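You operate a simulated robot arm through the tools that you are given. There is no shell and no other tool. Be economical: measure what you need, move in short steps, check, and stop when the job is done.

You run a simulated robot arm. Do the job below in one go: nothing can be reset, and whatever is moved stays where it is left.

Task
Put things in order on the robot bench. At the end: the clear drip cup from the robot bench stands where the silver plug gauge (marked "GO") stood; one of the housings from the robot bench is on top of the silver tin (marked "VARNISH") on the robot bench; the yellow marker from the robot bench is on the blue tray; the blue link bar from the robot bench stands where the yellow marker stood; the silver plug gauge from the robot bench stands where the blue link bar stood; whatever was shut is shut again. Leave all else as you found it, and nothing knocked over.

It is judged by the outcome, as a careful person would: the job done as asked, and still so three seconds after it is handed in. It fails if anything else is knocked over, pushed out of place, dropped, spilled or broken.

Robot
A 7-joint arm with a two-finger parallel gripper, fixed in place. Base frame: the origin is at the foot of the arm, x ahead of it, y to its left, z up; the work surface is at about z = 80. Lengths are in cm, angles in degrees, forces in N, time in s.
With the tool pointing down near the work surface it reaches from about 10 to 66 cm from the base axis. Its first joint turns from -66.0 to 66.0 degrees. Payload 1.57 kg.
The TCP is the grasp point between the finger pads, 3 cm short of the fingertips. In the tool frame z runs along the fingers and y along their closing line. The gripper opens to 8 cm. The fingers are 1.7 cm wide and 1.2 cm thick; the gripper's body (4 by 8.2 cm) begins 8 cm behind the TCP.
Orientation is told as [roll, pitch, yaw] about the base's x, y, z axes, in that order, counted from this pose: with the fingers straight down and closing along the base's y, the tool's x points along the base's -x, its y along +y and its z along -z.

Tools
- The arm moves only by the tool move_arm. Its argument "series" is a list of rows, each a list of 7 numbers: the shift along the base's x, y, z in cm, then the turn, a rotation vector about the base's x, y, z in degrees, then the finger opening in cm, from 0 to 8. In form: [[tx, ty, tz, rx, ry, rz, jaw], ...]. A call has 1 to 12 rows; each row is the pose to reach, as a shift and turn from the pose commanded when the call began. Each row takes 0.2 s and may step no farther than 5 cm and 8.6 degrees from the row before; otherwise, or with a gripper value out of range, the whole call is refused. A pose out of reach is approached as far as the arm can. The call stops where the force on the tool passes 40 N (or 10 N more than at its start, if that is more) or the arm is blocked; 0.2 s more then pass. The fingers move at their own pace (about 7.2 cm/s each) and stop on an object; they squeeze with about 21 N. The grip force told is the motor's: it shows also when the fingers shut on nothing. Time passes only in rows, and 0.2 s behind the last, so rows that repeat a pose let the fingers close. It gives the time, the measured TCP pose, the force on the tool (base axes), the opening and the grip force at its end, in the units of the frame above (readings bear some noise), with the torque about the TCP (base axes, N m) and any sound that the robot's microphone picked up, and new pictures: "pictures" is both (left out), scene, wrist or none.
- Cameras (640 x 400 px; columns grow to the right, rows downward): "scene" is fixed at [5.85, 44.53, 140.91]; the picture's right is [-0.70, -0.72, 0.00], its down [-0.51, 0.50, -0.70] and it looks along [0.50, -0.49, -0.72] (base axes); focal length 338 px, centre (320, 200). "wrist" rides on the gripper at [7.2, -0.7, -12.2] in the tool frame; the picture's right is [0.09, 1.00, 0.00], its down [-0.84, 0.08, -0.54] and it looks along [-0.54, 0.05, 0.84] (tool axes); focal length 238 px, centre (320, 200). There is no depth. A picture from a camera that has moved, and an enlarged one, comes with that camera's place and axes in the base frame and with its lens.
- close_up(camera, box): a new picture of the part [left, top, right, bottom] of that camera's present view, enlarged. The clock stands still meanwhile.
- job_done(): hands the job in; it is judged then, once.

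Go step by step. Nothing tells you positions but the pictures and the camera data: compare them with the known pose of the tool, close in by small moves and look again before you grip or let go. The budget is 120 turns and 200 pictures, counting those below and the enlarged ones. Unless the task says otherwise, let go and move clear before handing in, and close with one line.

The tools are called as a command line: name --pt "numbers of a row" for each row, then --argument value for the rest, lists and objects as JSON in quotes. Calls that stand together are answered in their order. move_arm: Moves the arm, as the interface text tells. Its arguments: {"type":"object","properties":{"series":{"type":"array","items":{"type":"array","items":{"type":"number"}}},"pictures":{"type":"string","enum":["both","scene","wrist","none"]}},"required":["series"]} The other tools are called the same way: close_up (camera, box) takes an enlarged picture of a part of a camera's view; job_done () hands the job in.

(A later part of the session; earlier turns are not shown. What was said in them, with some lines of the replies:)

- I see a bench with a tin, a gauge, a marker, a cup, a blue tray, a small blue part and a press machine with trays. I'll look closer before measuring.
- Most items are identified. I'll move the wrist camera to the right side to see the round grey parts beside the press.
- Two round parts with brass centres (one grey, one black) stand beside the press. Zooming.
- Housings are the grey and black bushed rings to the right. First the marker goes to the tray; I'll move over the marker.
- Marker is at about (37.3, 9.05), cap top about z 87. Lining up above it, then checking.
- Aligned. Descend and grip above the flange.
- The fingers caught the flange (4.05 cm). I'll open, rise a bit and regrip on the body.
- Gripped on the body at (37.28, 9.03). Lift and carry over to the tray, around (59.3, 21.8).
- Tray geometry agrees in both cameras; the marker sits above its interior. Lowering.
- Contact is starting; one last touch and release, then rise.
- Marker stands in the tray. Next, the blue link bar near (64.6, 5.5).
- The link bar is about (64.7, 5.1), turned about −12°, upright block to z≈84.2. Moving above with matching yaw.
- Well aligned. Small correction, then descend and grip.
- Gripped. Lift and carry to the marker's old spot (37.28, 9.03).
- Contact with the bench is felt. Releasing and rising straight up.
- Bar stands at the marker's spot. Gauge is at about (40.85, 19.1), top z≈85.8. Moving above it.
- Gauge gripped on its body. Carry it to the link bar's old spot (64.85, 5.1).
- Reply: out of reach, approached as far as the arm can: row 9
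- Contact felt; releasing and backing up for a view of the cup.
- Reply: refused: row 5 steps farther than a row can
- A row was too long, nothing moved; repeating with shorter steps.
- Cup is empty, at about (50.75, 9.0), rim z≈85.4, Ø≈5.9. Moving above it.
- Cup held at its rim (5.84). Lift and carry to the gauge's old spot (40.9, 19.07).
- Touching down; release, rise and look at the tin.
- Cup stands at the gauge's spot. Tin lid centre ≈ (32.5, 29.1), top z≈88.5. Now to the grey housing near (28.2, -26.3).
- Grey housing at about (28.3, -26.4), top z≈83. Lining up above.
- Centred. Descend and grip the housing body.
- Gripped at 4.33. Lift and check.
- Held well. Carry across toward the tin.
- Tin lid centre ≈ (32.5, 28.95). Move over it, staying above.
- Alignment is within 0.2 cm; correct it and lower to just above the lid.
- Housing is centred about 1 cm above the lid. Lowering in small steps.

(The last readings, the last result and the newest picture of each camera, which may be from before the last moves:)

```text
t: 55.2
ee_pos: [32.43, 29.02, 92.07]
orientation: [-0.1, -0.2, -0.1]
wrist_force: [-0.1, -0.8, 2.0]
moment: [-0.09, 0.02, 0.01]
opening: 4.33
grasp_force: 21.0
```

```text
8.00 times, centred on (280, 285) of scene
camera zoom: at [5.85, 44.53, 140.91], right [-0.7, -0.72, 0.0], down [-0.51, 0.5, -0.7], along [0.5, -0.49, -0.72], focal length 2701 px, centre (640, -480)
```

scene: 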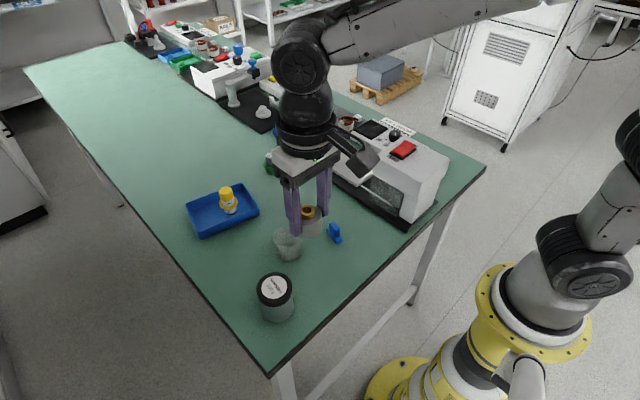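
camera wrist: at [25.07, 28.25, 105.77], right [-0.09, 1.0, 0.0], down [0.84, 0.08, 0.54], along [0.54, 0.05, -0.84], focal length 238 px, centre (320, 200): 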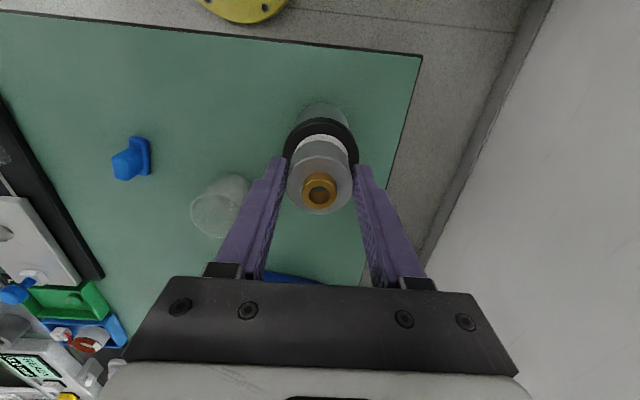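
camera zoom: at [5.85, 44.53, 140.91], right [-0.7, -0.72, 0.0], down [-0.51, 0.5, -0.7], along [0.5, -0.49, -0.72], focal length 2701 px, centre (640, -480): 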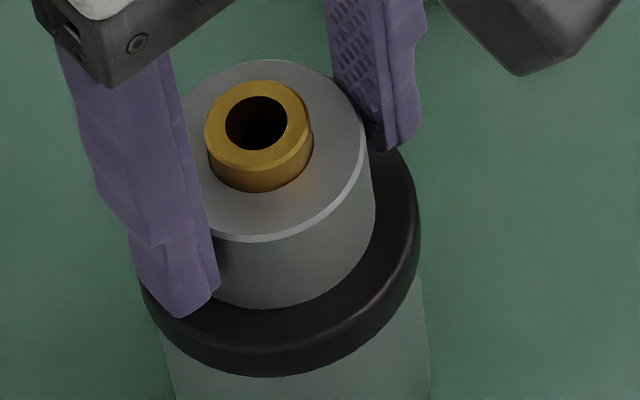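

Resting on the lid (force has turned upward). Release and rise straight.

move_arm --pt "0 0 0 0 0 0 5.5" --pt "0 0 0 0 0 0 6" --pt "0 0 0 0 0 0 6" --pt "0 0 2.5 0 0 0 6" --pt "0 0 6 0 0 0 6" --pt "0 0 10 0 0 0 6" --pt "-2 -3 13 0 0 0 6" --pt "-3 -7 14 0 0 0 6" --pt "-3 -11 14 0 0 0 6" --pt "-3 -15 14 0 0 0 6" --pt "-3 -15 14 0 0 0 6" --pictures "both"

close_up --camera "scene" --box '[180, 140, 370, 330]'

```text
t: 57.6
ee_pos: [29.65, 13.87, 105.89]
orientation: [0.0, 0.0, -0.1]
wrist_force: [0.4, 0.5, 0.5]
moment: [-0.02, -0.04, 0.01]
opening: 6.0
grasp_force: 0.1
camera wrist: at [22.35, 13.34, 118.11], right [-0.09, 1.0, 0.0], down [0.84, 0.08, 0.54], along [0.54, 0.05, -0.84], focal length 238 px, centre (320, 200)
```

scene: 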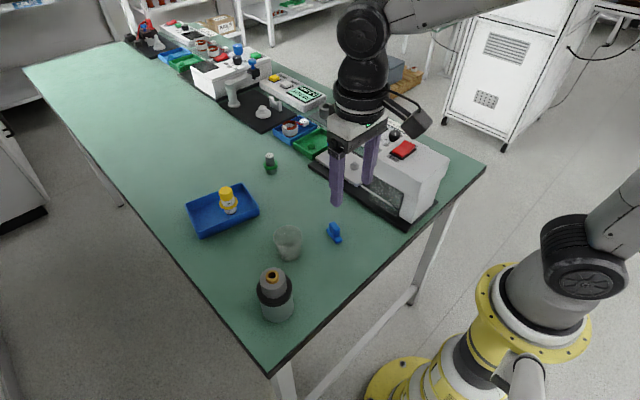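
wrist: 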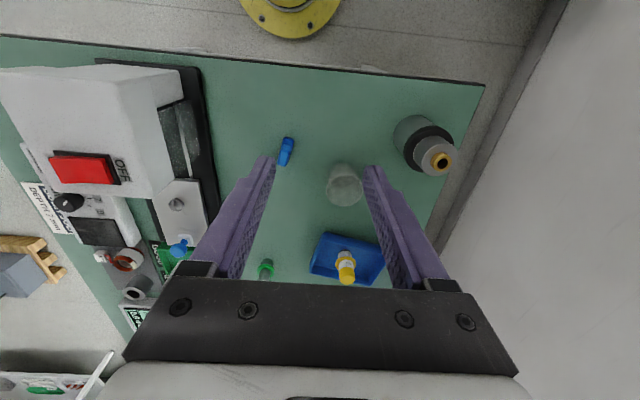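

```text
2.11 times, centred on (275, 235) of scene
camera zoom: at [5.85, 44.53, 140.91], right [-0.7, -0.72, 0.0], down [-0.51, 0.5, -0.7], along [0.5, -0.49, -0.72], focal length 711 px, centre (415, 126)
```

zoom: 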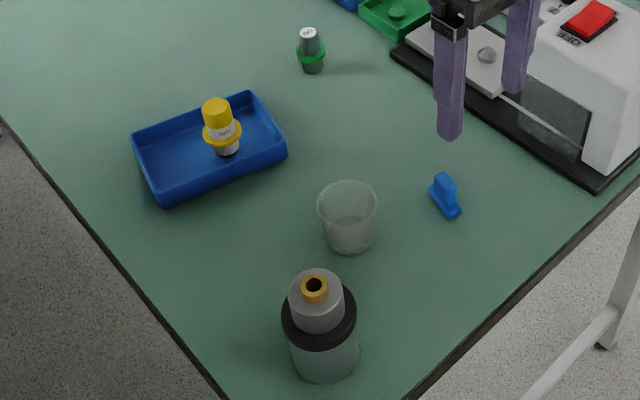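

Everything stands upright in its place, and I opened nothing along the way. The arm is clear, so I'm handing in.

job_done

```text
The job is handed in.
```

The job is handed in: the marker is on the blue tray, the link bar, plug gauge and drip cup stand in their new spots, the grey housing is on the VARNISH tin, and I saw nothing knocked over.
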